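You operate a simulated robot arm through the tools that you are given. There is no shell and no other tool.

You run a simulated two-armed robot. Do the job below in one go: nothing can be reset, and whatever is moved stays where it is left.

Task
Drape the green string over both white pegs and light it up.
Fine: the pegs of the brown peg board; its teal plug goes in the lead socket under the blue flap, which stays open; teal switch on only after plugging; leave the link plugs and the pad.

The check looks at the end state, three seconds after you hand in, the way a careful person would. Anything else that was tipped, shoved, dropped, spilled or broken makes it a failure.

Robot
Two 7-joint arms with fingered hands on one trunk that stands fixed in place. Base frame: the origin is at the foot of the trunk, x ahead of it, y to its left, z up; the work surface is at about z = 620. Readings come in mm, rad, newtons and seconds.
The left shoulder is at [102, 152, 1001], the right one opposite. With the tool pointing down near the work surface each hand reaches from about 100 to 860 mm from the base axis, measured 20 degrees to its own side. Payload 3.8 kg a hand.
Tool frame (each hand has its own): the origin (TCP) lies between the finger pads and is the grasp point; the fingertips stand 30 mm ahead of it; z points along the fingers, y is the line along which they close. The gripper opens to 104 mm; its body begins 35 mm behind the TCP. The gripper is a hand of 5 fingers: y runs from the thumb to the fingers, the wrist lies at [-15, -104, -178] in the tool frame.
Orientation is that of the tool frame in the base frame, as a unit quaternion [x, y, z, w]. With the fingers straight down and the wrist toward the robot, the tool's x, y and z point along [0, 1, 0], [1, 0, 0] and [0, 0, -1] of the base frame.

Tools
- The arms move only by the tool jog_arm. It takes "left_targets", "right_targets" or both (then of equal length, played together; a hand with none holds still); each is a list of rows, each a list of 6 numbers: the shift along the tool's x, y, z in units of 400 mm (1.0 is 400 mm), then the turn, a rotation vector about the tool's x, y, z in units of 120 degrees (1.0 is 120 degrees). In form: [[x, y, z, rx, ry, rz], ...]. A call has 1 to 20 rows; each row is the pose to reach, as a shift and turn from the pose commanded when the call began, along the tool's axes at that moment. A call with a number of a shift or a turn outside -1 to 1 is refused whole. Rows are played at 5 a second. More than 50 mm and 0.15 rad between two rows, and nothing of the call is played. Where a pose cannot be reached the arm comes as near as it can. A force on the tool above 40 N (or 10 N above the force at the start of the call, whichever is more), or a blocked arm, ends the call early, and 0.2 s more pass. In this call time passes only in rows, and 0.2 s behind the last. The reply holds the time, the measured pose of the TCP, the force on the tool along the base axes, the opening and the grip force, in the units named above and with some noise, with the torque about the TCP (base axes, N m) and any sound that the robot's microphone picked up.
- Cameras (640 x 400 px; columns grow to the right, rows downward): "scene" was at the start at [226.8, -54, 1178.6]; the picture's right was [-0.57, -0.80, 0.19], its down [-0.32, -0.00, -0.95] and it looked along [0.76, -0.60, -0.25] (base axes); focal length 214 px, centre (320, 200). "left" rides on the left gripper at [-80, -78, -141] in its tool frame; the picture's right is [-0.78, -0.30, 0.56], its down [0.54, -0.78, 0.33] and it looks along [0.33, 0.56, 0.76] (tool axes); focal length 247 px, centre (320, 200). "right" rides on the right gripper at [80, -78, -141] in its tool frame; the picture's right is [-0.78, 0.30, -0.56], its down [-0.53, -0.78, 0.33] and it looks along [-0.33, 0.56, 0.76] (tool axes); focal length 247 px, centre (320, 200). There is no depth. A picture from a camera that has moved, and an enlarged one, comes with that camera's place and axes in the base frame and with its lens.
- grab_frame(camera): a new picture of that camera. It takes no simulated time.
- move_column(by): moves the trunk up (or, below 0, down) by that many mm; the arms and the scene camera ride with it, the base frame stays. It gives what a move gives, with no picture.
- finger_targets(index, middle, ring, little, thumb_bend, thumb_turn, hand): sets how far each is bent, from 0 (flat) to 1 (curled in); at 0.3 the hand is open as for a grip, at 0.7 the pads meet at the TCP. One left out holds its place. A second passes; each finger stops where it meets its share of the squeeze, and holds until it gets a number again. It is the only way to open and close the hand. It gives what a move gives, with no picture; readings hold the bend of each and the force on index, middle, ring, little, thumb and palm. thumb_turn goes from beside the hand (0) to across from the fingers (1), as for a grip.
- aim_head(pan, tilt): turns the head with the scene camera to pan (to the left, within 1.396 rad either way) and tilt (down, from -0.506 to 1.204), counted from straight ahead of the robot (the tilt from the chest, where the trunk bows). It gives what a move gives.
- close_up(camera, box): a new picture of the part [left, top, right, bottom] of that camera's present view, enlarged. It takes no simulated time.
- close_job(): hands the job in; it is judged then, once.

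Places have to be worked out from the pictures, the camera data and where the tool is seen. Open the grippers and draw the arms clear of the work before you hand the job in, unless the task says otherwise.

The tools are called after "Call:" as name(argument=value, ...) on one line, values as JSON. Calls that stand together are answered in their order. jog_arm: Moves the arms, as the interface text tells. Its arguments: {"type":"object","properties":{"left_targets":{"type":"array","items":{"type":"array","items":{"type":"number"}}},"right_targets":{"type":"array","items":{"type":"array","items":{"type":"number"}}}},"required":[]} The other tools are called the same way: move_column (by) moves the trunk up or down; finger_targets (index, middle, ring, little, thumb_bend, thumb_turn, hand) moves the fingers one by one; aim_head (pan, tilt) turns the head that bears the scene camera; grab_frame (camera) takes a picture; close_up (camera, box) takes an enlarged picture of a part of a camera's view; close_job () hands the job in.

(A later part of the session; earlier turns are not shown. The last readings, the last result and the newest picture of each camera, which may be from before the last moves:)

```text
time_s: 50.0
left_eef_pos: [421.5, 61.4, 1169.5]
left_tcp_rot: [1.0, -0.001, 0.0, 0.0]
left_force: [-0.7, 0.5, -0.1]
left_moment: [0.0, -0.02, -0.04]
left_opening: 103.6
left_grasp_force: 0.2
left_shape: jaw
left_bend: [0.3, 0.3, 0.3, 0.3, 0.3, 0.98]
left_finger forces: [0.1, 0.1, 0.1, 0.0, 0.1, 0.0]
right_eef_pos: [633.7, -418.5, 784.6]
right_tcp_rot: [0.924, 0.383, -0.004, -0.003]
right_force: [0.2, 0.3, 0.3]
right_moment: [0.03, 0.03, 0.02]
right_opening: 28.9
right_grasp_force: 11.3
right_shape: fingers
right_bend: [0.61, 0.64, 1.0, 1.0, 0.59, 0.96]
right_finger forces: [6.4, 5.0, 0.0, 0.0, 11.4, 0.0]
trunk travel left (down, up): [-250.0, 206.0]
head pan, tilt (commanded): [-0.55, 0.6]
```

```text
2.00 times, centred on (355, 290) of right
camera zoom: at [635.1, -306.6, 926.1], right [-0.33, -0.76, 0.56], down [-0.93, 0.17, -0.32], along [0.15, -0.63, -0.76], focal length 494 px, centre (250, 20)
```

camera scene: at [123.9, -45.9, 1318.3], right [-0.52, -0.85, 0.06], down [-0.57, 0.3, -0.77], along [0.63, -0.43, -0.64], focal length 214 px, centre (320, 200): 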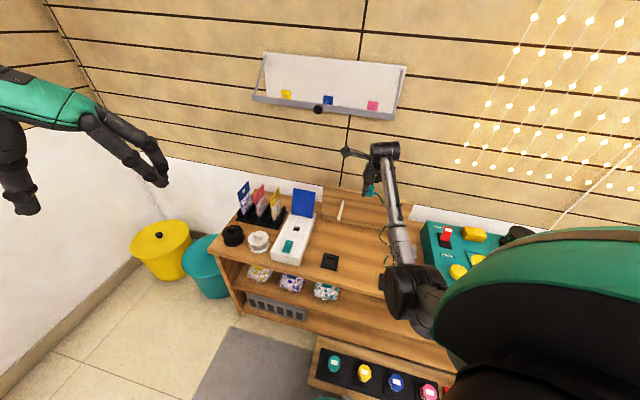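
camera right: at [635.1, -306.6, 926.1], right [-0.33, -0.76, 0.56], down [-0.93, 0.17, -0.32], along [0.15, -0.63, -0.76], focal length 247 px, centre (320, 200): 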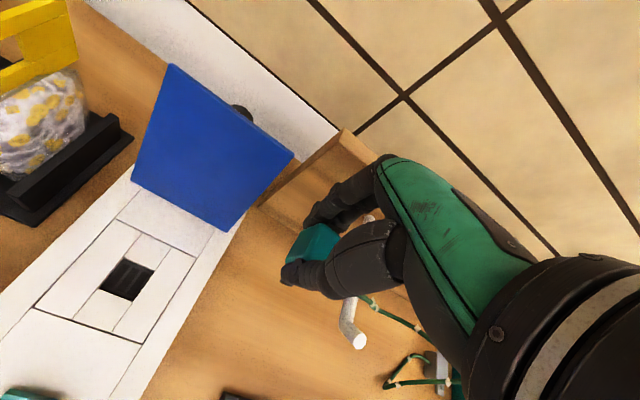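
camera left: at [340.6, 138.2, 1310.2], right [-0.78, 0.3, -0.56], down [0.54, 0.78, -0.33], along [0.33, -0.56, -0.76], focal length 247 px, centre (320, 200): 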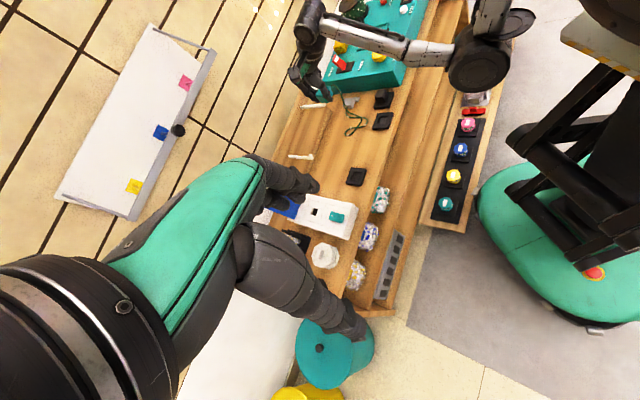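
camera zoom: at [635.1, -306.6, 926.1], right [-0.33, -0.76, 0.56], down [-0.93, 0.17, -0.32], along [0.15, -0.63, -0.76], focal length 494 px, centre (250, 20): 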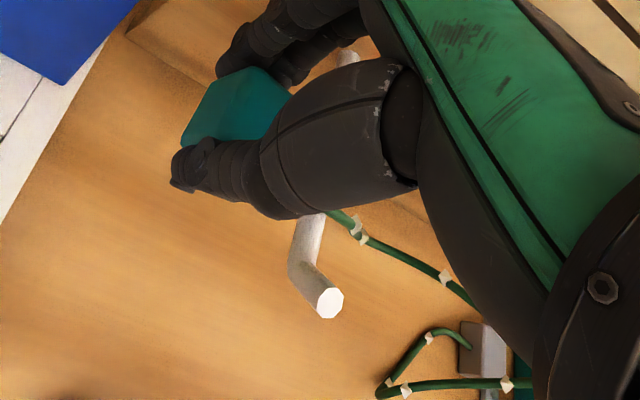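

The cable crosses over the left peg between nub and board. I lower another 12 mm, then bring the plug back to f≈690 and left over the box, keeping it at nub height so the string stays hooked.

Call:
jog_arm(right_targets=[[0, 0, 0.03, 0, 0, 0], [0.01, -0.04, 0.03, 0, 0, 0], [0.02, -0.08, 0.03, 0, 0, 0], [0.04, -0.12, 0.03, 0, 0, 0], [0.07, -0.15, 0.03, 0, 0, 0], [0.11, -0.165, 0.03, 0, 0, 0], [0.15, -0.17, 0.03, 0, 0, 0]])

Call:
grab_frame(camera="right")

Call:
close_up(camera="scene", box=[300, 150, 420, 260])

Call:
close_up(camera="left", box=[260, 90, 360, 200])

```text
time_s: 51.6
left_eef_pos: [421.7, 61.1, 1169.4]
left_tcp_rot: [1.0, 0.0, -0.001, 0.0]
left_force: [0.2, -0.2, 0.1]
left_moment: [-0.02, -0.01, -0.01]
left_opening: 103.5
left_grasp_force: 0.1
left_shape: jaw
left_bend: [0.3, 0.3, 0.3, 0.3, 0.3, 0.98]
left_finger forces: [0.0, 0.1, 0.0, 0.0, 0.0, 0.0]
right_eef_pos: [627.2, -328.4, 771.1]
right_tcp_rot: [0.924, 0.383, -0.005, -0.001]
right_force: [0.3, 0.3, -0.7]
right_moment: [0.06, -0.03, -0.02]
right_opening: 29.2
right_grasp_force: 11.1
right_shape: fingers
right_bend: [0.61, 0.64, 1.0, 1.0, 0.59, 0.96]
right_finger forces: [6.4, 4.9, 0.0, 0.0, 11.3, 0.1]
trunk travel left (down, up): [-250.0, 206.0]
head pan, tilt (commanded): [-0.55, 0.6]
```

```text
taken
camera right: at [629.2, -215.8, 912.7], right [-0.33, -0.76, 0.56], down [-0.93, 0.17, -0.32], along [0.15, -0.63, -0.76], focal length 247 px, centre (320, 200)
```

right: 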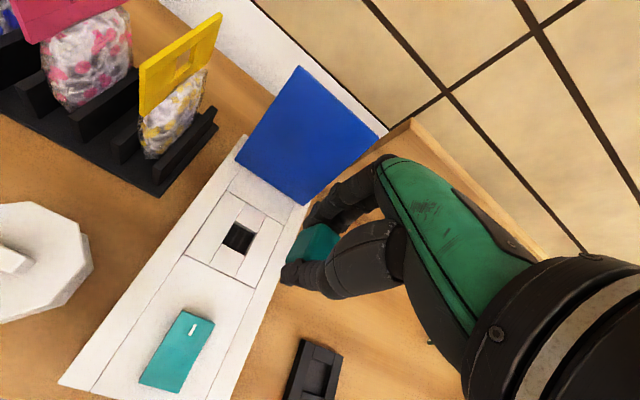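

```text
3.64 times, centred on (360, 205) of scene
camera zoom: at [123.7, -46.0, 1318.3], right [-0.52, -0.85, 0.06], down [-0.57, 0.3, -0.77], along [0.63, -0.43, -0.64], focal length 780 px, centre (174, 182)
```

zoom: 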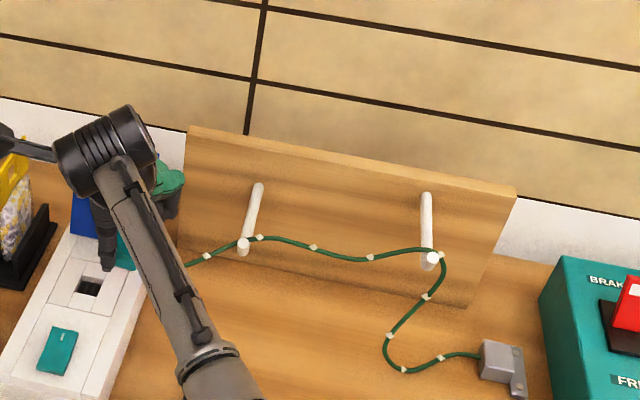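

```text
3.64 times, centred on (310, 145) of left
camera zoom: at [341.5, 139.2, 1309.8], right [-0.78, 0.3, -0.56], down [0.53, 0.78, -0.33], along [0.33, -0.56, -0.76], focal length 898 px, centre (356, 400)
```

zoom: 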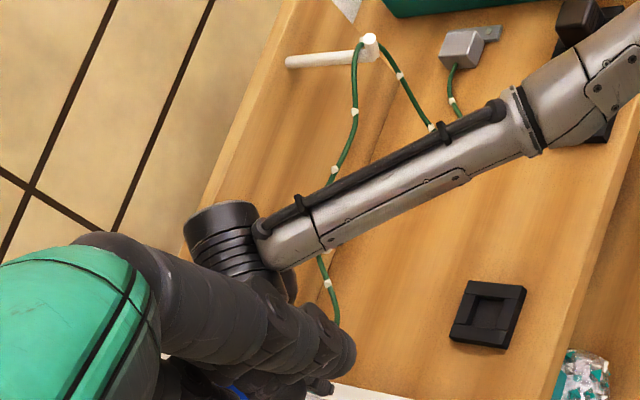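

The string now drapes over both pegs in the scene view. I zoom on each peg to verify it is behind the nubs before plugging in.

Call:
close_up(camera="scene", box=[340, 190, 390, 235])

Call:
close_up(camera="right", box=[190, 180, 340, 300])

```text
8.89 times, centred on (365, 212) of scene
camera zoom: at [123.7, -46.0, 1318.3], right [-0.52, -0.85, 0.06], down [-0.57, 0.3, -0.77], along [0.63, -0.43, -0.64], focal length 1906 px, centre (-80, 89)
```

zoom: 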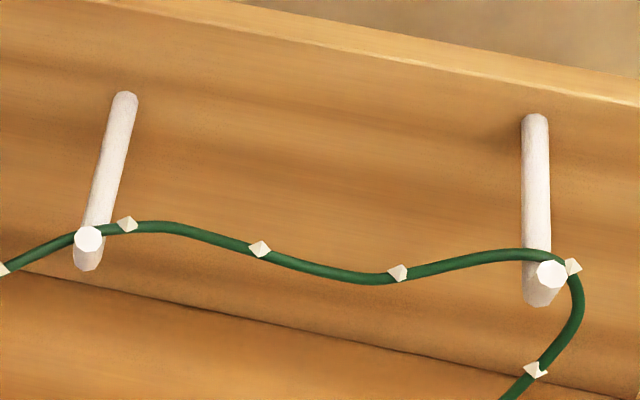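

```text
3.33 times, centred on (265, 240) of right
camera zoom: at [629.2, -215.8, 912.7], right [-0.33, -0.76, 0.56], down [-0.93, 0.17, -0.32], along [0.15, -0.63, -0.76], focal length 823 px, centre (503, 67)
```

zoom: 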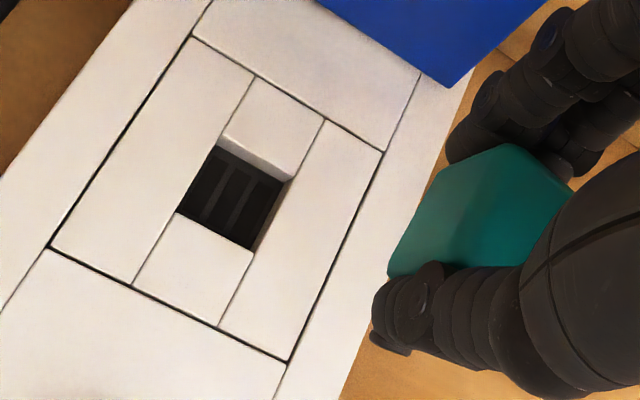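

The string sits behind both nubs. The socket's hole centre is at about x=+42, y=+3 mm from the TCP; now I zoom hard on the held plug to find its own centre in the same view.

Call:
close_up(camera="right", box=[275, 195, 355, 255])

Call:
close_up(camera="left", box=[300, 150, 370, 210])

Call:
close_up(camera="scene", box=[315, 195, 355, 230])

```text
6.67 times, centred on (315, 225) of right
camera zoom: at [629.2, -215.8, 912.7], right [-0.33, -0.76, 0.56], down [-0.93, 0.17, -0.32], along [0.15, -0.63, -0.76], focal length 1646 px, centre (353, 33)
```

zoom: 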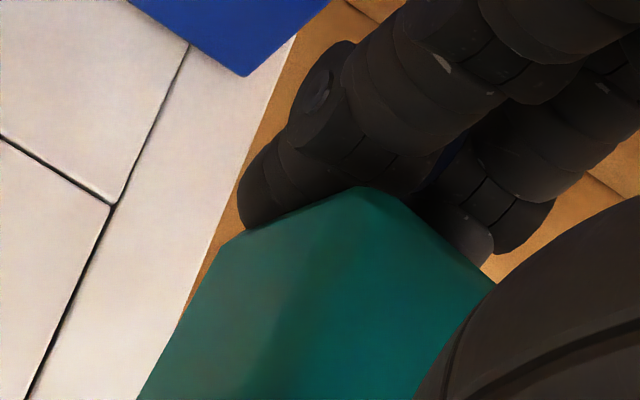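

```text
6.67 times, centred on (335, 180) of left
camera zoom: at [341.5, 139.2, 1309.8], right [-0.78, 0.3, -0.56], down [0.53, 0.78, -0.33], along [0.33, -0.56, -0.76], focal length 1646 px, centre (220, 333)
```

zoom: 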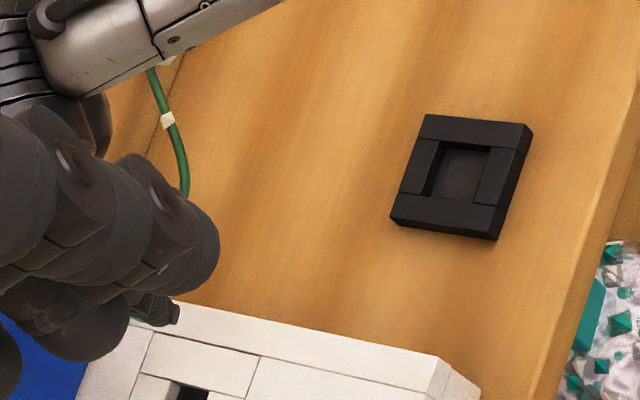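

```text
11.43 times, centred on (335, 212) of scene
camera zoom: at [123.7, -46.0, 1318.3], right [-0.52, -0.85, 0.06], down [-0.57, 0.3, -0.77], along [0.63, -0.43, -0.64], focal length 2451 px, centre (149, 57)
```

zoom: 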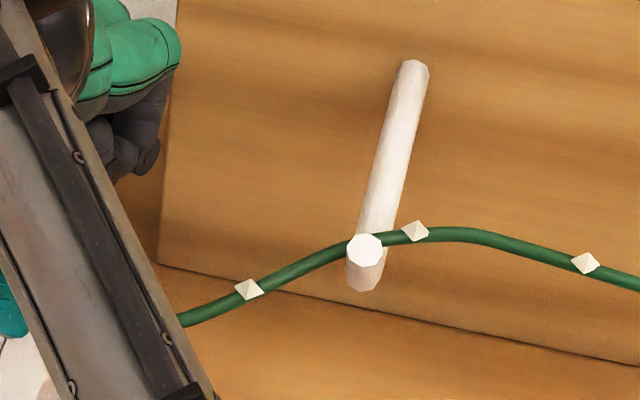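

Edges of the held plug give its centre at about x≈−4, y≈−1 mm from the TCP (29–30 mm square, 30 mm tall). I move over the socket by the difference, still 58 mm above seating height, and re-measure there.

Call:
jog_arm(right_targets=[[0.03, 0.003, 0, 0, 0, 0], [0.06, 0.006, 0, 0, 0, 0], [0.09, 0.009, 0, 0, 0, 0], [0.1155, 0.011, 0, 0, 0, 0]])

Call:
close_up(camera="right", box=[220, 180, 370, 320])

Call:
close_up(camera="scene", box=[280, 160, 400, 270])

```text
time_s: 52.6
left_eef_pos: [421.8, 61.0, 1170.3]
left_tcp_rot: [1.0, 0.0, 0.0, 0.0]
left_force: [0.1, -0.1, 0.1]
left_moment: [-0.03, 0.0, -0.02]
left_opening: 103.9
left_grasp_force: 0.0
left_shape: jaw
left_bend: [0.3, 0.3, 0.3, 0.3, 0.3, 0.98]
left_finger forces: [0.0, 0.0, 0.0, 0.0, 0.1, 0.1]
right_eef_pos: [662.2, -297.3, 772.0]
right_tcp_rot: [0.924, 0.383, -0.006, -0.002]
right_force: [0.2, -0.3, -1.3]
right_moment: [-0.01, -0.02, -0.03]
right_opening: 28.9
right_grasp_force: 11.2
right_shape: fingers
right_bend: [0.61, 0.64, 1.0, 1.0, 0.59, 0.96]
right_finger forces: [6.4, 5.0, 0.1, 0.0, 11.4, 0.0]
trunk travel left (down, up): [-250.0, 206.0]
head pan, tilt (commanded): [-0.55, 0.6]
```

```text
2.86 times, centred on (295, 250) of right
camera zoom: at [665.6, -185.2, 912.9], right [-0.33, -0.76, 0.56], down [-0.93, 0.17, -0.32], along [0.15, -0.63, -0.76], focal length 706 px, centre (391, 57)
```

zoom: 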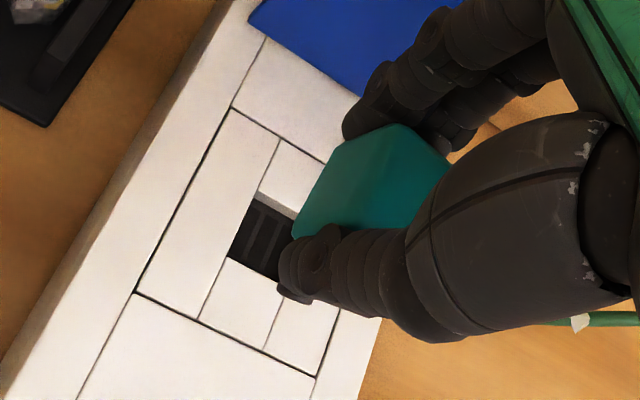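

```text
3.64 times, centred on (340, 215) of scene
camera zoom: at [123.6, -46.1, 1318.3], right [-0.52, -0.85, 0.06], down [-0.57, 0.3, -0.77], along [0.63, -0.43, -0.64], focal length 780 px, centre (247, 146)
```

zoom: 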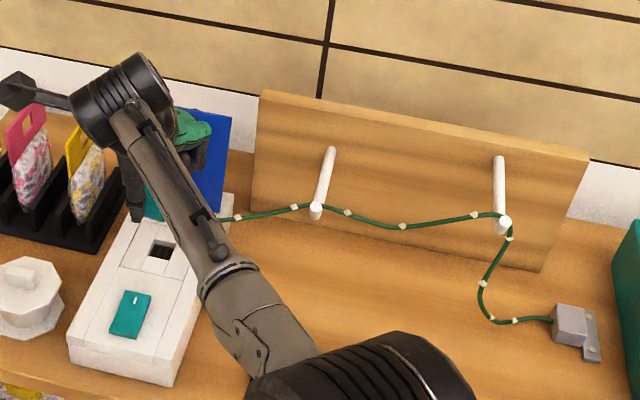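

By the camera, the socket hole is now centred under the plug within a millimetre. The dock geometry matters for knowing how the plug sat in the hand, so I zoom on the empty dock to compare hole sizes.

Call:
close_up(camera="left", box=[345, 150, 395, 190])

Call:
close_up(camera="scene", box=[290, 190, 340, 270])

Call:
close_up(camera="right", box=[265, 210, 335, 280])

```text
10.00 times, centred on (370, 170) of left
camera zoom: at [341.4, 139.1, 1309.8], right [-0.78, 0.3, -0.56], down [0.53, 0.78, -0.33], along [0.33, -0.56, -0.76], focal length 2470 px, centre (-180, 500)
```

zoom: 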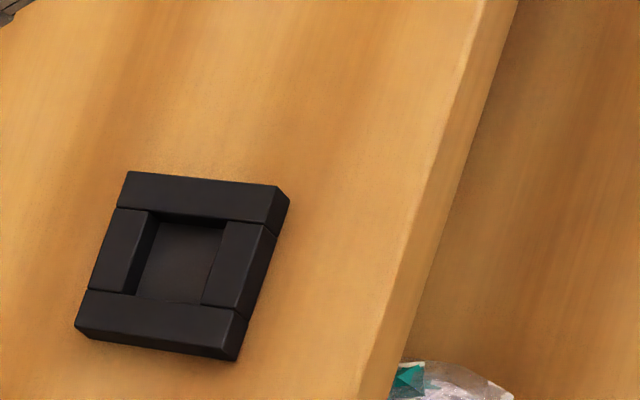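

```text
5.00 times, centred on (315, 230) of scene
camera zoom: at [123.6, -46.1, 1318.3], right [-0.52, -0.85, 0.06], down [-0.57, 0.3, -0.77], along [0.63, -0.43, -0.64], focal length 1072 px, centre (345, 50)
```

zoom: 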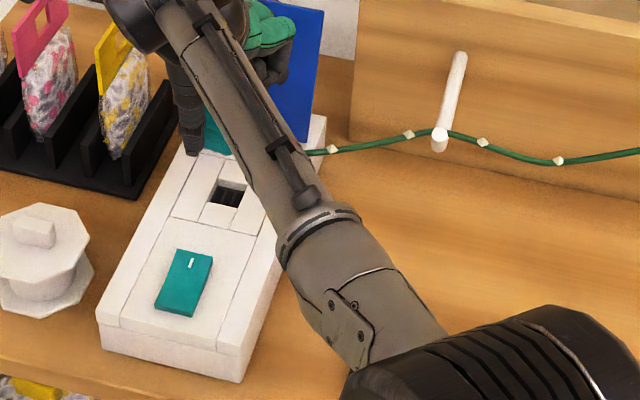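

```text
5.71 times, centred on (300, 245) of right
camera zoom: at [665.6, -185.2, 912.9], right [-0.33, -0.76, 0.56], down [-0.93, 0.17, -0.32], along [0.15, -0.63, -0.76], focal length 1411 px, centre (434, -57)
```

zoom: 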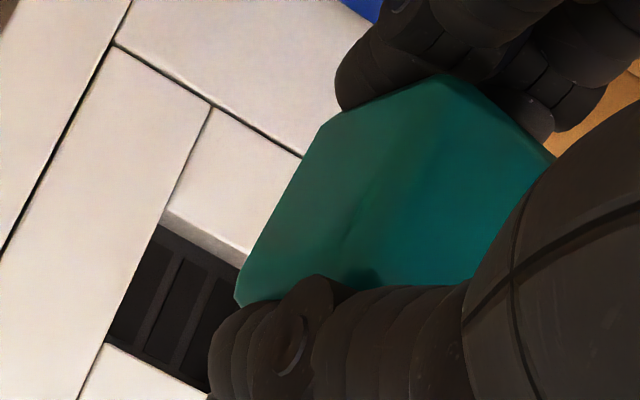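

The dock recess (≈30 mm) holds the plug's body, while the socket hole (≈24.5 mm) takes a narrower part; plug and hole centres agree to about 1 mm. I nudge 0.5 mm left and descend carefully to TCP z≈730.

Call:
jog_arm(right_targets=[[0.001, 0, 0.03, 0, 0, 0], [0.0012, 0, 0.06, 0, 0, 0], [0.0012, 0, 0.085, 0, 0, 0], [0.0012, 0, 0.105, 0, 0, 0]])

Call:
close_up(camera="right", box=[245, 190, 345, 290])

Call:
close_up(camera="scene", box=[290, 190, 340, 270])

```text
time_s: 53.6
left_eef_pos: [420.9, 60.8, 1169.5]
left_tcp_rot: [1.0, 0.0, -0.001, 0.001]
left_force: [-0.4, -0.4, 0.6]
left_moment: [0.01, 0.0, 0.03]
left_opening: 103.6
left_grasp_force: 0.0
left_shape: jaw
left_bend: [0.3, 0.3, 0.3, 0.3, 0.3, 0.98]
left_finger forces: [0.1, 0.1, 0.1, 0.0, 0.1, 0.1]
right_eef_pos: [663.0, -299.9, 729.6]
right_tcp_rot: [0.924, 0.383, -0.005, -0.002]
right_force: [0.1, 0.2, -0.8]
right_moment: [-0.03, 0.01, -0.02]
right_opening: 28.8
right_grasp_force: 11.8
right_shape: fingers
right_bend: [0.61, 0.64, 1.0, 1.0, 0.59, 0.96]
right_finger forces: [6.4, 5.0, 0.0, 0.1, 11.4, 0.0]
trunk travel left (down, up): [-250.0, 206.0]
head pan, tilt (commanded): [-0.55, 0.6]
```

```text
4.00 times, centred on (295, 240) of right
camera zoom: at [665.3, -186.4, 870.7], right [-0.33, -0.76, 0.56], down [-0.93, 0.17, -0.32], along [0.15, -0.63, -0.76], focal length 988 px, centre (420, 40)
```

zoom: 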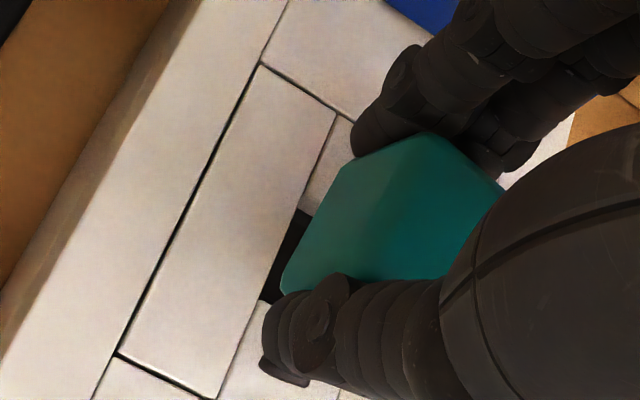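

```text
5.00 times, centred on (315, 230) of scene
camera zoom: at [123.6, -46.4, 1318.3], right [-0.52, -0.85, 0.06], down [-0.57, 0.3, -0.77], along [0.63, -0.43, -0.64], focal length 1072 px, centre (345, 50)
```

zoom: 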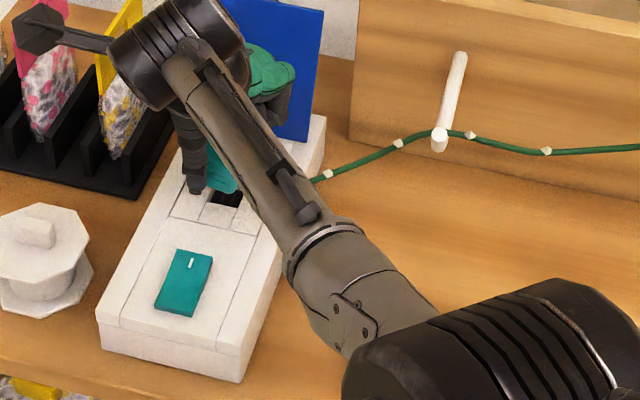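

There is no contact yet at z≈730. In this closer view the hole's left edge and the plug's left bottom edge show the plug about 2 mm too far right, so I shift 2.2 mm left and come down to about z≈722.

Call:
jog_arm(right_targets=[[0.0055, -0.001, 0.0, 0, 0, 0], [0.0055, -0.001, 0.01, 0, 0, 0], [0.0055, -0.001, 0.018, 0, 0, 0]])

Call:
close_up(camera="right", box=[245, 190, 345, 290])

```text
time_s: 54.4
left_eef_pos: [421.3, 60.3, 1169.9]
left_tcp_rot: [1.0, 0.0, 0.0, 0.0]
left_force: [0.2, -0.9, 0.1]
left_moment: [-0.01, -0.03, -0.05]
left_opening: 103.6
left_grasp_force: 0.0
left_shape: jaw
left_bend: [0.3, 0.3, 0.3, 0.3, 0.3, 0.98]
left_finger forces: [0.0, 0.0, 0.0, 0.0, 0.1, 0.1]
right_eef_pos: [663.5, -295.1, 723.1]
right_tcp_rot: [0.924, 0.383, -0.004, 0.0]
right_force: [0.1, -0.1, 0.4]
right_moment: [0.01, -0.01, -0.03]
right_opening: 29.0
right_grasp_force: 11.5
right_shape: fingers
right_bend: [0.61, 0.64, 1.0, 1.0, 0.59, 0.96]
right_finger forces: [6.4, 5.1, 0.0, 0.1, 11.4, 0.0]
trunk travel left (down, up): [-250.0, 206.0]
head pan, tilt (commanded): [-0.55, 0.6]
```

```text
4.00 times, centred on (295, 240) of right
camera zoom: at [666.0, -183.7, 863.9], right [-0.33, -0.76, 0.56], down [-0.93, 0.17, -0.32], along [0.15, -0.63, -0.76], focal length 988 px, centre (420, 40)
```

zoom: 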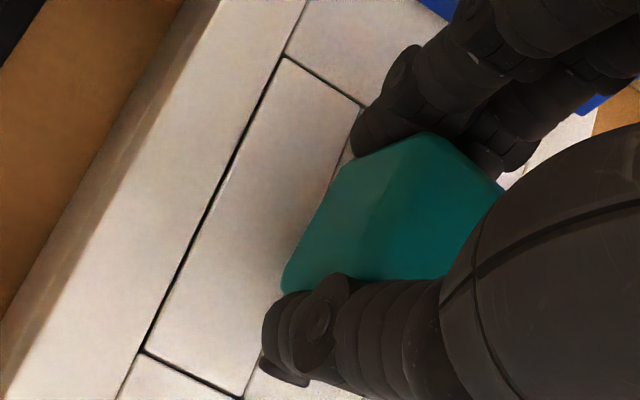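

Edges now line up (plug edge about 2.7 mm outside the hole edge, as it should be if concentric). I descend in 2 mm steps watching the force.

Call:
jog_arm(right_targets=[[0, 0, 0.005, 0, 0, 0], [0, 0, 0.01, 0, 0, 0], [0, 0, 0.015, 0, 0, 0], [0, 0, 0.02, 0, 0, 0]])

Call:
close_up(camera="right", box=[245, 190, 345, 290])

```text
time_s: 55.4
left_eef_pos: [422.2, 60.5, 1169.6]
left_tcp_rot: [1.0, 0.0, 0.001, 0.0]
left_force: [0.1, 0.7, 0.5]
left_moment: [0.0, -0.01, 0.02]
left_opening: 103.5
left_grasp_force: 0.0
left_shape: jaw
left_bend: [0.3, 0.3, 0.3, 0.3, 0.3, 0.98]
left_finger forces: [0.0, 0.0, 0.0, 0.0, 0.0, 0.0]
right_eef_pos: [663.2, -295.7, 714.9]
right_tcp_rot: [0.924, 0.383, -0.004, -0.001]
right_force: [-0.8, 0.2, 0.1]
right_moment: [-0.03, 0.02, 0.0]
right_opening: 28.9
right_grasp_force: 10.9
right_shape: fingers
right_bend: [0.61, 0.64, 1.0, 1.0, 0.59, 0.96]
right_finger forces: [6.4, 4.9, 0.0, 0.0, 11.4, 0.0]
trunk travel left (down, up): [-250.0, 206.0]
head pan, tilt (commanded): [-0.55, 0.6]
```

```text
4.00 times, centred on (295, 240) of right
camera zoom: at [665.9, -184.0, 856.1], right [-0.33, -0.76, 0.56], down [-0.93, 0.17, -0.32], along [0.15, -0.63, -0.76], focal length 988 px, centre (420, 40)
```

zoom: 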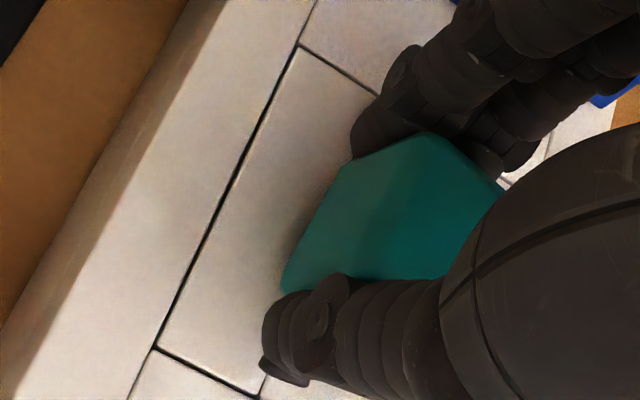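

Still no contact force at z≈715. I keep descending in 1 mm steps.

Call:
jog_arm(right_targets=[[0, 0, 0.0025, 0, 0, 0], [0, 0, 0.005, 0, 0, 0], [0, 0, 0.0075, 0, 0, 0], [0, 0, 0.01, 0, 0, 0]])

Call:
close_up(camera="right", box=[245, 190, 345, 290])

```text
time_s: 56.4
left_eef_pos: [421.0, 61.4, 1169.5]
left_tcp_rot: [1.0, 0.001, 0.001, 0.0]
left_force: [-0.3, 1.1, -0.1]
left_moment: [0.02, 0.02, -0.02]
left_opening: 103.5
left_grasp_force: 0.1
left_shape: jaw
left_bend: [0.3, 0.3, 0.3, 0.3, 0.3, 0.98]
left_finger forces: [0.1, 0.1, 0.0, 0.0, 0.0, 0.0]
right_eef_pos: [664.1, -295.0, 711.7]
right_tcp_rot: [0.923, 0.384, -0.004, -0.001]
right_force: [1.2, 0.1, 3.8]
right_moment: [0.01, 0.0, 0.0]
right_opening: 28.8
right_grasp_force: 11.8
right_shape: fingers
right_bend: [0.61, 0.64, 1.0, 1.0, 0.59, 0.96]
right_finger forces: [6.4, 5.4, 0.1, 0.0, 11.7, 0.0]
trunk travel left (down, up): [-250.0, 206.0]
head pan, tilt (commanded): [-0.55, 0.6]
```

```text
4.00 times, centred on (295, 240) of right
camera zoom: at [665.5, -183.6, 853.2], right [-0.33, -0.76, 0.56], down [-0.93, 0.17, -0.33], along [0.15, -0.63, -0.76], focal length 988 px, centre (420, 40)
```

zoom: 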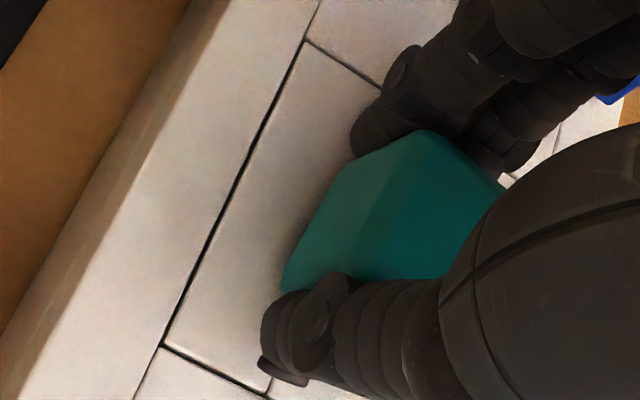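

Contact appears at z≈711.7 with 3.8 N, about where the body should meet the box top, meaning the narrower part has entered the hole. I press on gently to seat it and listen for a click.

Call:
jog_arm(right_targets=[[0, 0, 0.002, 0, 0, 0], [0, 0, 0.004, 0, 0, 0], [0, 0, 0.006, 0, 0, 0]])

Call:
close_up(camera="right", box=[245, 190, 345, 290])

Call:
close_up(camera="scene", box=[290, 180, 350, 260])

```text
time_s: 57.2
left_eef_pos: [419.8, 60.8, 1169.8]
left_tcp_rot: [1.0, 0.0, 0.001, 0.001]
left_force: [-0.3, -0.1, 0.4]
left_moment: [0.01, -0.02, 0.02]
left_opening: 103.5
left_grasp_force: 0.0
left_shape: jaw
left_bend: [0.3, 0.3, 0.3, 0.3, 0.3, 0.98]
left_finger forces: [0.0, 0.1, 0.0, 0.0, 0.0, 0.0]
right_eef_pos: [663.1, -296.9, 710.6]
right_tcp_rot: [0.923, 0.384, -0.003, 0.0]
right_force: [0.8, 0.9, 13.7]
right_moment: [0.05, -0.01, 0.01]
right_opening: 28.9
right_grasp_force: 12.3
right_shape: fingers
right_bend: [0.62, 0.64, 1.0, 1.0, 0.6, 0.95]
right_finger forces: [7.0, 6.1, 0.1, 0.1, 12.5, 0.1]
trunk travel left (down, up): [-250.0, 206.0]
head pan, tilt (commanded): [-0.55, 0.6]
```

```text
4.00 times, centred on (295, 240) of right
camera zoom: at [664.9, -183.7, 852.0], right [-0.33, -0.76, 0.56], down [-0.93, 0.17, -0.33], along [0.16, -0.63, -0.76], focal length 988 px, centre (420, 40)
```

zoom: 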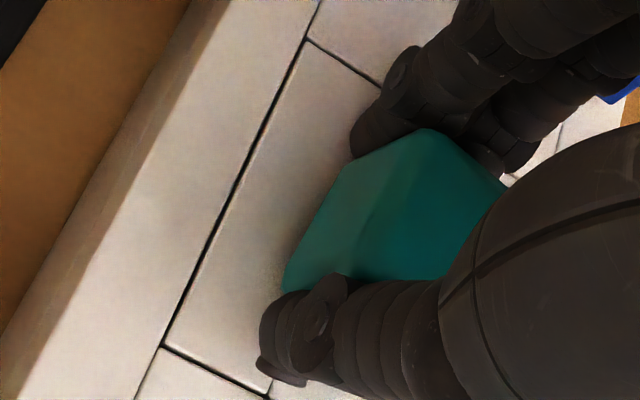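

```text
5.00 times, centred on (320, 220) of scene
camera zoom: at [121.4, -45.3, 1318.7], right [-0.52, -0.85, 0.06], down [-0.57, 0.29, -0.77], along [0.64, -0.43, -0.64], focal length 1072 px, centre (320, 100)
```

zoom: 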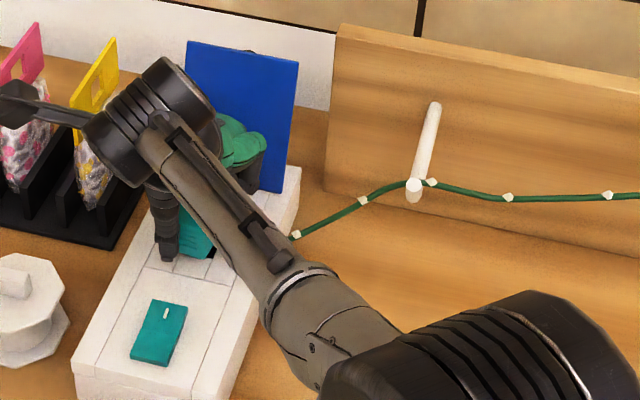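

Force rises to 13.7 N with no click heard. To learn whether the plug is really in the hole, I ease the pressure and try a small sideways shift—if it is captured, the side force will build up.

Call:
jog_arm(right_targets=[[0, 0, -0.003, 0, 0, 0], [0.004, 0, -0.003, 0, 0, 0], [0.008, 0, -0.003, 0, 0, 0]])

Call:
close_up(camera="right", box=[245, 190, 345, 290])

```text
time_s: 58.0
left_eef_pos: [419.6, 59.9, 1171.6]
left_tcp_rot: [1.0, 0.001, 0.001, 0.0]
left_force: [-0.1, 0.1, -0.3]
left_moment: [-0.01, -0.01, -0.01]
left_opening: 103.8
left_grasp_force: 0.1
left_shape: jaw
left_bend: [0.3, 0.3, 0.3, 0.3, 0.3, 0.98]
left_finger forces: [0.0, 0.0, 0.1, 0.1, 0.0, 0.1]
right_eef_pos: [664.8, -295.2, 710.7]
right_tcp_rot: [0.924, 0.382, -0.004, -0.001]
right_force: [-1.1, -3.5, 13.0]
right_moment: [-0.1, 0.08, -0.03]
right_opening: 28.6
right_grasp_force: 13.2
right_shape: fingers
right_bend: [0.62, 0.64, 1.0, 1.0, 0.6, 0.96]
right_finger forces: [7.5, 7.3, 0.0, 0.0, 12.3, 0.0]
trunk travel left (down, up): [-250.0, 206.0]
head pan, tilt (commanded): [-0.55, 0.6]
```

```text
4.00 times, centred on (295, 240) of right
camera zoom: at [666.6, -182.6, 851.8], right [-0.33, -0.76, 0.56], down [-0.93, 0.17, -0.33], along [0.15, -0.63, -0.76], focal length 988 px, centre (420, 40)
```

zoom: 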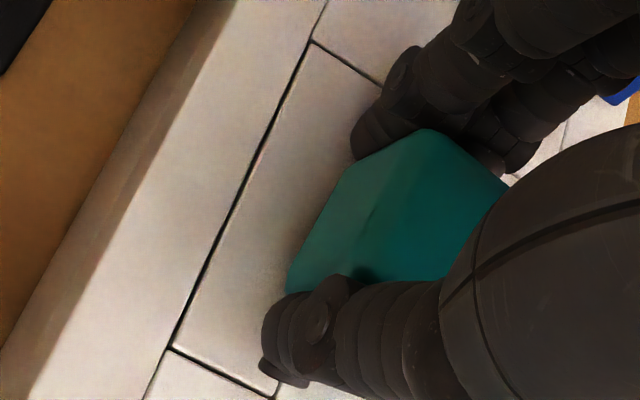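

The plug followed about 2.4 mm sideways with only 3 N, which is inconclusive. I lift 3 mm to clear the contact and look at the numbers and view again.

Call:
jog_arm(right_targets=[[0, 0, -0.004, 0, 0, 0], [0, 0, -0.008, 0, 0, 0]])

Call:
close_up(camera="right", box=[245, 190, 345, 290])

```text
time_s: 58.6
left_eef_pos: [420.3, 59.9, 1170.1]
left_tcp_rot: [1.0, 0.0, 0.0, 0.0]
left_force: [-0.3, 0.6, 0.0]
left_moment: [0.01, -0.01, 0.04]
left_opening: 103.5
left_grasp_force: 0.0
left_shape: jaw
left_bend: [0.3, 0.3, 0.3, 0.3, 0.3, 0.98]
left_finger forces: [0.0, 0.1, 0.0, 0.0, 0.0, 0.0]
right_eef_pos: [663.9, -292.5, 711.7]
right_tcp_rot: [0.923, 0.385, -0.006, -0.002]
right_force: [-0.1, -1.5, 3.8]
right_moment: [-0.08, -0.02, 0.03]
right_opening: 28.8
right_grasp_force: 12.2
right_shape: fingers
right_bend: [0.62, 0.64, 1.0, 1.0, 0.6, 0.96]
right_finger forces: [7.0, 6.1, 0.0, 0.1, 12.4, 0.0]
trunk travel left (down, up): [-250.0, 206.0]
head pan, tilt (commanded): [-0.55, 0.6]
```

```text
4.00 times, centred on (295, 240) of right
camera zoom: at [666.9, -181.3, 852.6], right [-0.33, -0.76, 0.56], down [-0.93, 0.17, -0.32], along [0.15, -0.63, -0.76], focal length 988 px, centre (420, 40)
```

zoom: 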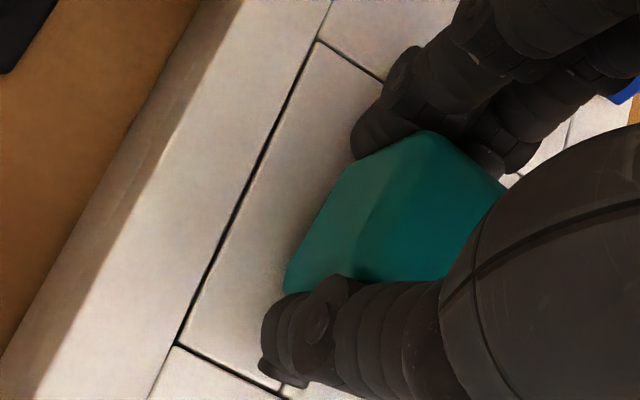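

Contact height is unchanged after the side shift, so I can't tell yet. I raise 2 mm more so nothing rubs, then move 8 mm to the right: if the plug's nose is in the hole, the wall will push back.

Call:
jog_arm(right_targets=[[0, 0, -0.006, 0, 0, 0], [-0.005, 0, -0.006, 0, 0, 0], [-0.01, 0, -0.006, 0, 0, 0], [-0.015, 0, -0.006, 0, 0, 0], [-0.02, 0, -0.006, 0, 0, 0]])

Call:
close_up(camera="right", box=[245, 190, 345, 290])

```text
time_s: 59.8
left_eef_pos: [421.5, 59.9, 1169.3]
left_tcp_rot: [1.0, -0.001, 0.0, 0.0]
left_force: [0.2, -0.1, -0.2]
left_moment: [0.01, -0.03, 0.02]
left_opening: 103.9
left_grasp_force: 0.0
left_shape: jaw
left_bend: [0.3, 0.3, 0.3, 0.3, 0.3, 0.98]
left_finger forces: [0.0, 0.1, 0.1, 0.0, 0.1, 0.0]
right_eef_pos: [659.5, -298.8, 715.4]
right_tcp_rot: [0.924, 0.384, -0.004, -0.002]
right_force: [0.4, 0.1, -0.6]
right_moment: [0.02, 0.01, 0.01]
right_opening: 28.7
right_grasp_force: 11.8
right_shape: fingers
right_bend: [0.62, 0.64, 1.0, 1.0, 0.6, 0.96]
right_finger forces: [6.8, 5.1, 0.0, 0.0, 11.9, 0.1]
trunk travel left (down, up): [-250.0, 206.0]
head pan, tilt (commanded): [-0.55, 0.6]
```

```text
4.00 times, centred on (295, 240) of right
camera zoom: at [661.8, -187.1, 855.9], right [-0.33, -0.76, 0.56], down [-0.93, 0.17, -0.32], along [0.15, -0.63, -0.76], focal length 988 px, centre (420, 40)
```

zoom: 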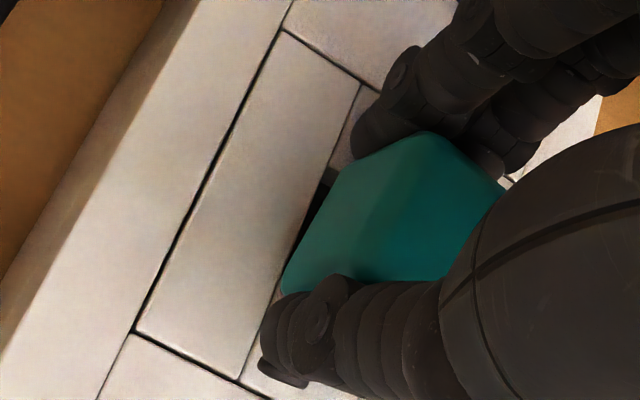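

The plug moved 8 mm with no side force, so its underside is simply above the box top and nothing has entered the hole yet. I zoom in from the scene and left cameras to learn the shape of the plug's underside.

Call:
close_up(camera="scene", box=[300, 200, 335, 235])

Call:
finger_targets(hand="left", index=1.0, middle=1.0, ring=1.0, little=1.0, thumb_turn=0.0)

Call:
grab_frame(camera="left")

```text
11.43 times, centred on (318, 218) of scene
camera zoom: at [123.3, -46.4, 1318.3], right [-0.52, -0.85, 0.06], down [-0.57, 0.3, -0.77], along [0.64, -0.43, -0.64], focal length 2451 px, centre (349, 0)
```

zoom: 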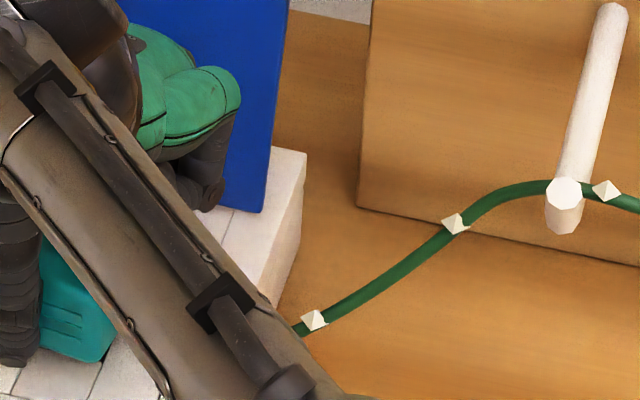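

```text
time_s: 60.8
left_eef_pos: [420.6, 60.5, 1169.6]
left_tcp_rot: [1.0, 0.0, 0.0, 0.0]
left_force: [0.2, 0.4, -0.4]
left_moment: [-0.01, 0.01, -0.02]
left_opening: 92.7
left_grasp_force: 0.1
left_shape: fingers
left_bend: [1.0, 1.0, 1.0, 1.0, 0.3, 0.0]
left_finger forces: [0.1, 0.0, 0.0, 0.0, 0.1, 0.1]
right_eef_pos: [659.3, -298.1, 715.5]
right_tcp_rot: [0.924, 0.383, -0.004, -0.002]
right_force: [0.9, 0.4, -0.4]
right_moment: [0.0, -0.04, 0.0]
right_opening: 29.1
right_grasp_force: 11.6
right_shape: fingers
right_bend: [0.62, 0.64, 1.0, 1.0, 0.6, 0.96]
right_finger forces: [6.8, 5.1, 0.0, 0.1, 11.9, 0.0]
trunk travel left (down, up): [-250.0, 206.0]
head pan, tilt (commanded): [-0.55, 0.6]
```

```text
taken
camera left: at [341.2, 138.9, 1309.9], right [-0.78, 0.3, -0.56], down [0.53, 0.78, -0.33], along [0.33, -0.56, -0.76], focal length 247 px, centre (320, 200)
```

left: 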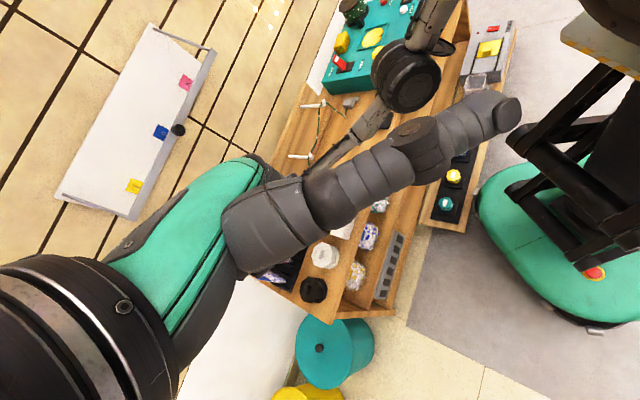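

The thumb swung into the left camera's view; I fold it back across and curl it so the camera can see.

Call:
finger_targets(hand="left", thumb_turn=1.0, thumb_bend=1.0)

Call:
grab_frame(camera="left")

Call:
close_up(camera="left", box=[270, 160, 350, 240])

```text
time_s: 61.8
left_eef_pos: [421.3, 61.0, 1168.8]
left_tcp_rot: [1.0, 0.0, 0.0, 0.0]
left_force: [-0.7, 0.0, 0.4]
left_moment: [-0.02, 0.0, 0.0]
left_opening: 33.7
left_grasp_force: 0.0
left_shape: fingers
left_bend: [1.0, 1.0, 1.0, 1.0, 0.99, 0.84]
left_finger forces: [0.0, 0.0, 0.0, 0.0, 0.0, 0.0]
right_eef_pos: [659.6, -298.9, 714.5]
right_tcp_rot: [0.924, 0.383, -0.005, -0.002]
right_force: [0.2, -0.7, -0.6]
right_moment: [-0.01, -0.02, 0.02]
right_opening: 29.1
right_grasp_force: 12.1
right_shape: fingers
right_bend: [0.62, 0.64, 1.0, 1.0, 0.6, 0.96]
right_finger forces: [6.8, 5.0, 0.1, 0.0, 11.8, 0.0]
trunk travel left (down, up): [-250.0, 206.0]
head pan, tilt (commanded): [-0.55, 0.6]
```

```text
taken
camera left: at [341.2, 138.9, 1309.9], right [-0.78, 0.3, -0.56], down [0.53, 0.78, -0.33], along [0.33, -0.56, -0.76], focal length 247 px, centre (320, 200)
```

left: 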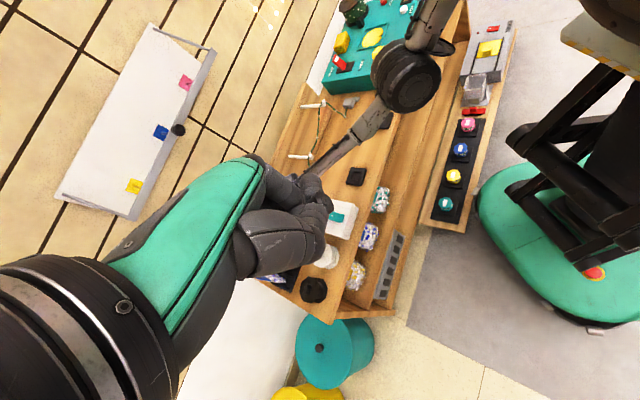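

```text
5.00 times, centred on (310, 200) of left
camera zoom: at [341.2, 138.9, 1309.9], right [-0.78, 0.3, -0.56], down [0.53, 0.78, -0.33], along [0.33, -0.56, -0.76], focal length 1235 px, centre (370, 200)
```

zoom: 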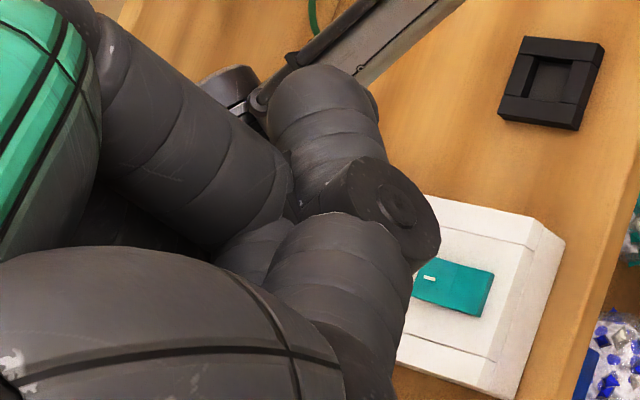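

My own left fist blocks that view. I move the left arm out to about (650,150,1000), from where its camera should look across at the plug from the left.

Call:
jog_arm(left_targets=[[0.0573, -0.0223, 0.0423, 0, 0, 0], [0.1145, -0.0445, 0.0845, 0, 0, 0], [0.1718, -0.0668, 0.1268, 0, 0, 0], [0.229, -0.089, 0.169, 0, 0, 0], [0.2863, -0.1113, 0.2113, 0, 0, 0], [0.3435, -0.1335, 0.2535, 0, 0, 0], [0.4008, -0.1558, 0.2958, 0, 0, 0], [0.458, -0.178, 0.338, 0, 0, 0], [0.5153, -0.2003, 0.3803, 0, 0, 0], [0.5725, -0.2225, 0.4225, 0, 0, 0]])

Call:
grab_frame(camera="left")

Call:
close_up(camera="left", box=[280, 70, 380, 170])

```text
time_s: 64.0
left_eef_pos: [650.1, 147.5, 1001.6]
left_tcp_rot: [1.0, -0.001, 0.001, -0.001]
left_force: [1.1, -0.6, -0.7]
left_moment: [-0.04, 0.01, 0.01]
left_opening: 33.8
left_grasp_force: 0.0
left_shape: fingers
left_bend: [1.0, 1.0, 1.0, 1.0, 0.99, 0.84]
left_finger forces: [0.0, 0.0, 0.0, 0.0, 0.0, 0.1]
right_eef_pos: [660.1, -300.0, 715.1]
right_tcp_rot: [0.923, 0.384, -0.004, -0.002]
right_force: [-1.0, 0.0, -0.5]
right_moment: [-0.02, 0.04, 0.02]
right_opening: 29.0
right_grasp_force: 12.0
right_shape: fingers
right_bend: [0.62, 0.64, 1.0, 1.0, 0.6, 0.96]
right_finger forces: [6.8, 5.1, 0.1, 0.0, 11.9, 0.0]
trunk travel left (down, up): [-250.0, 206.0]
head pan, tilt (commanded): [-0.55, 0.6]
```

```text
taken
camera left: at [569.6, 226.0, 1140.8], right [-0.77, 0.3, -0.56], down [0.54, 0.78, -0.33], along [0.33, -0.55, -0.76], focal length 247 px, centre (320, 200)
```

left: 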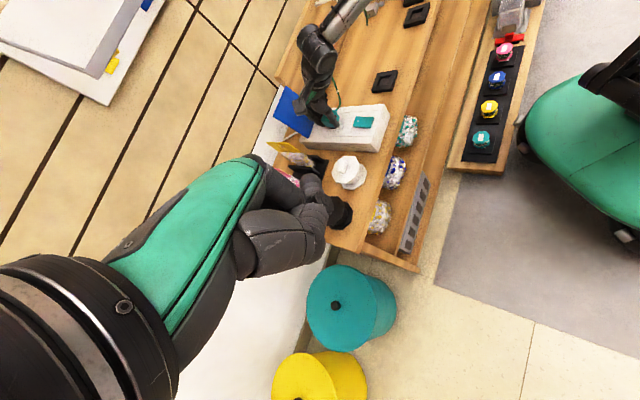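

```text
4.00 times, centred on (330, 120) of left
camera zoom: at [569.6, 226.0, 1140.8], right [-0.77, 0.3, -0.56], down [0.54, 0.78, -0.33], along [0.33, -0.55, -0.76], focal length 988 px, centre (280, 520)
```

zoom: 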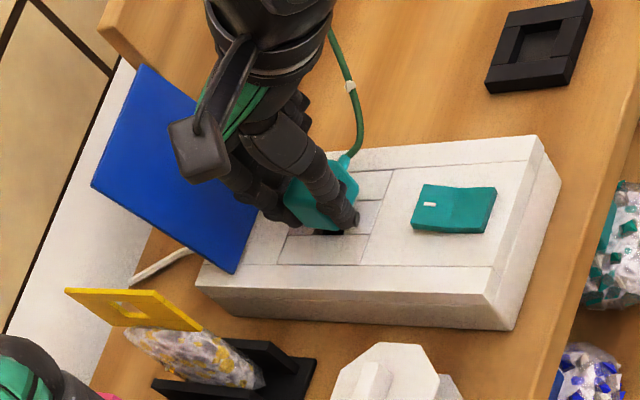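

Excellent view of plug, hole and switch. I zoom further on the plug.

Call:
close_up(camera="left", box=[315, 100, 355, 135])

```text
11.43 times, centred on (335, 118) of left
camera zoom: at [569.6, 226.0, 1140.8], right [-0.77, 0.3, -0.56], down [0.54, 0.78, -0.33], along [0.33, -0.55, -0.76], focal length 2823 px, centre (149, 1143)
```

zoom: 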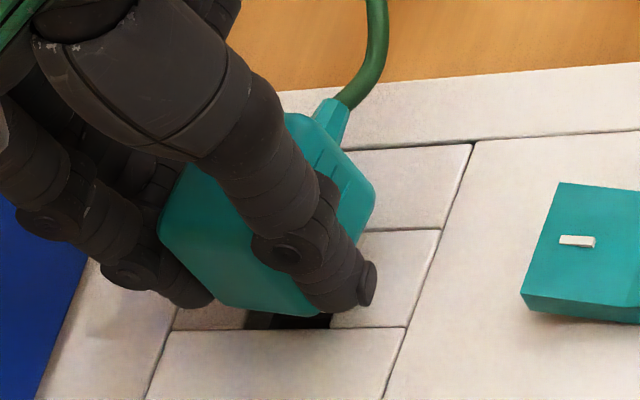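

The plug hovers above the hole. I lift it 50 mm so its lower outline shows against the background.

Call:
jog_arm(right_targets=[[0, 0, -0.04, 0, 0, 0], [0, 0, -0.08, 0, 0, 0], [0, 0, -0.125, 0, 0, 0]])

Call:
close_up(camera="left", box=[310, 85, 360, 130])

Call:
close_up(camera="scene", box=[295, 185, 335, 225])

```text
time_s: 64.8
left_eef_pos: [649.4, 149.8, 999.5]
left_tcp_rot: [1.0, 0.0, 0.0, 0.001]
left_force: [-0.2, -0.1, -0.4]
left_moment: [-0.03, -0.02, 0.01]
left_opening: 33.7
left_grasp_force: 0.2
left_shape: fingers
left_bend: [1.0, 1.0, 1.0, 1.0, 0.99, 0.84]
left_finger forces: [0.0, 0.0, 0.1, 0.0, 0.0, 0.0]
right_eef_pos: [660.5, -300.3, 763.7]
right_tcp_rot: [0.923, 0.384, -0.005, -0.002]
right_force: [0.4, 0.7, -1.1]
right_moment: [-0.01, -0.01, 0.01]
right_opening: 29.1
right_grasp_force: 12.1
right_shape: fingers
right_bend: [0.62, 0.64, 1.0, 1.0, 0.6, 0.96]
right_finger forces: [6.9, 5.1, 0.1, 0.1, 11.8, 0.1]
trunk travel left (down, up): [-250.0, 206.0]
head pan, tilt (commanded): [-0.55, 0.6]
```

```text
8.89 times, centred on (335, 108) of left
camera zoom: at [569.1, 227.6, 1140.3], right [-0.78, 0.3, -0.56], down [0.54, 0.78, -0.33], along [0.33, -0.56, -0.76], focal length 2195 px, centre (187, 1022)
```

zoom: 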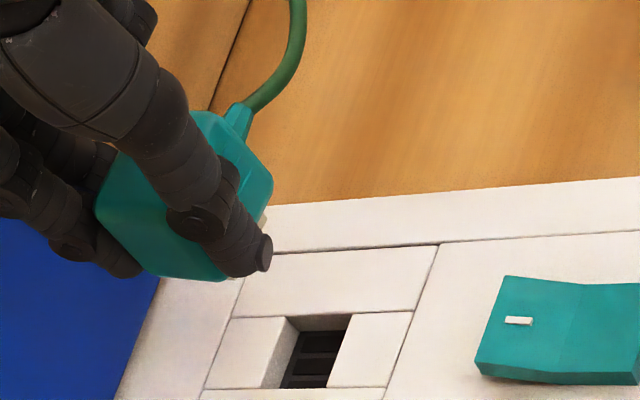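

```text
10.00 times, centred on (315, 205) of scene
camera zoom: at [123.2, -46.0, 1318.4], right [-0.52, -0.85, 0.06], down [-0.57, 0.3, -0.77], along [0.64, -0.43, -0.64], focal length 2145 px, centre (370, 150)
```

zoom: 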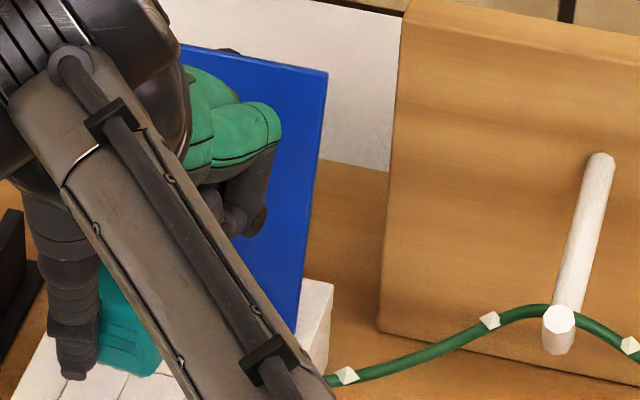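

There seems to be something pale just under the plug's right bottom edge—perhaps a prong. I zoom in on it.

Call:
close_up(camera="left", box=[316, 96, 336, 118])

```text
16.00 times, centred on (326, 107) of left
camera zoom: at [569.1, 227.6, 1140.3], right [-0.78, 0.3, -0.56], down [0.54, 0.78, -0.33], along [0.33, -0.56, -0.76], focal length 3952 px, centre (224, 1688)
```

zoom: 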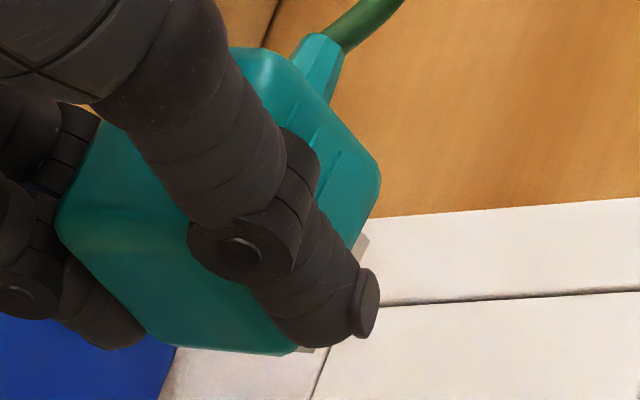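

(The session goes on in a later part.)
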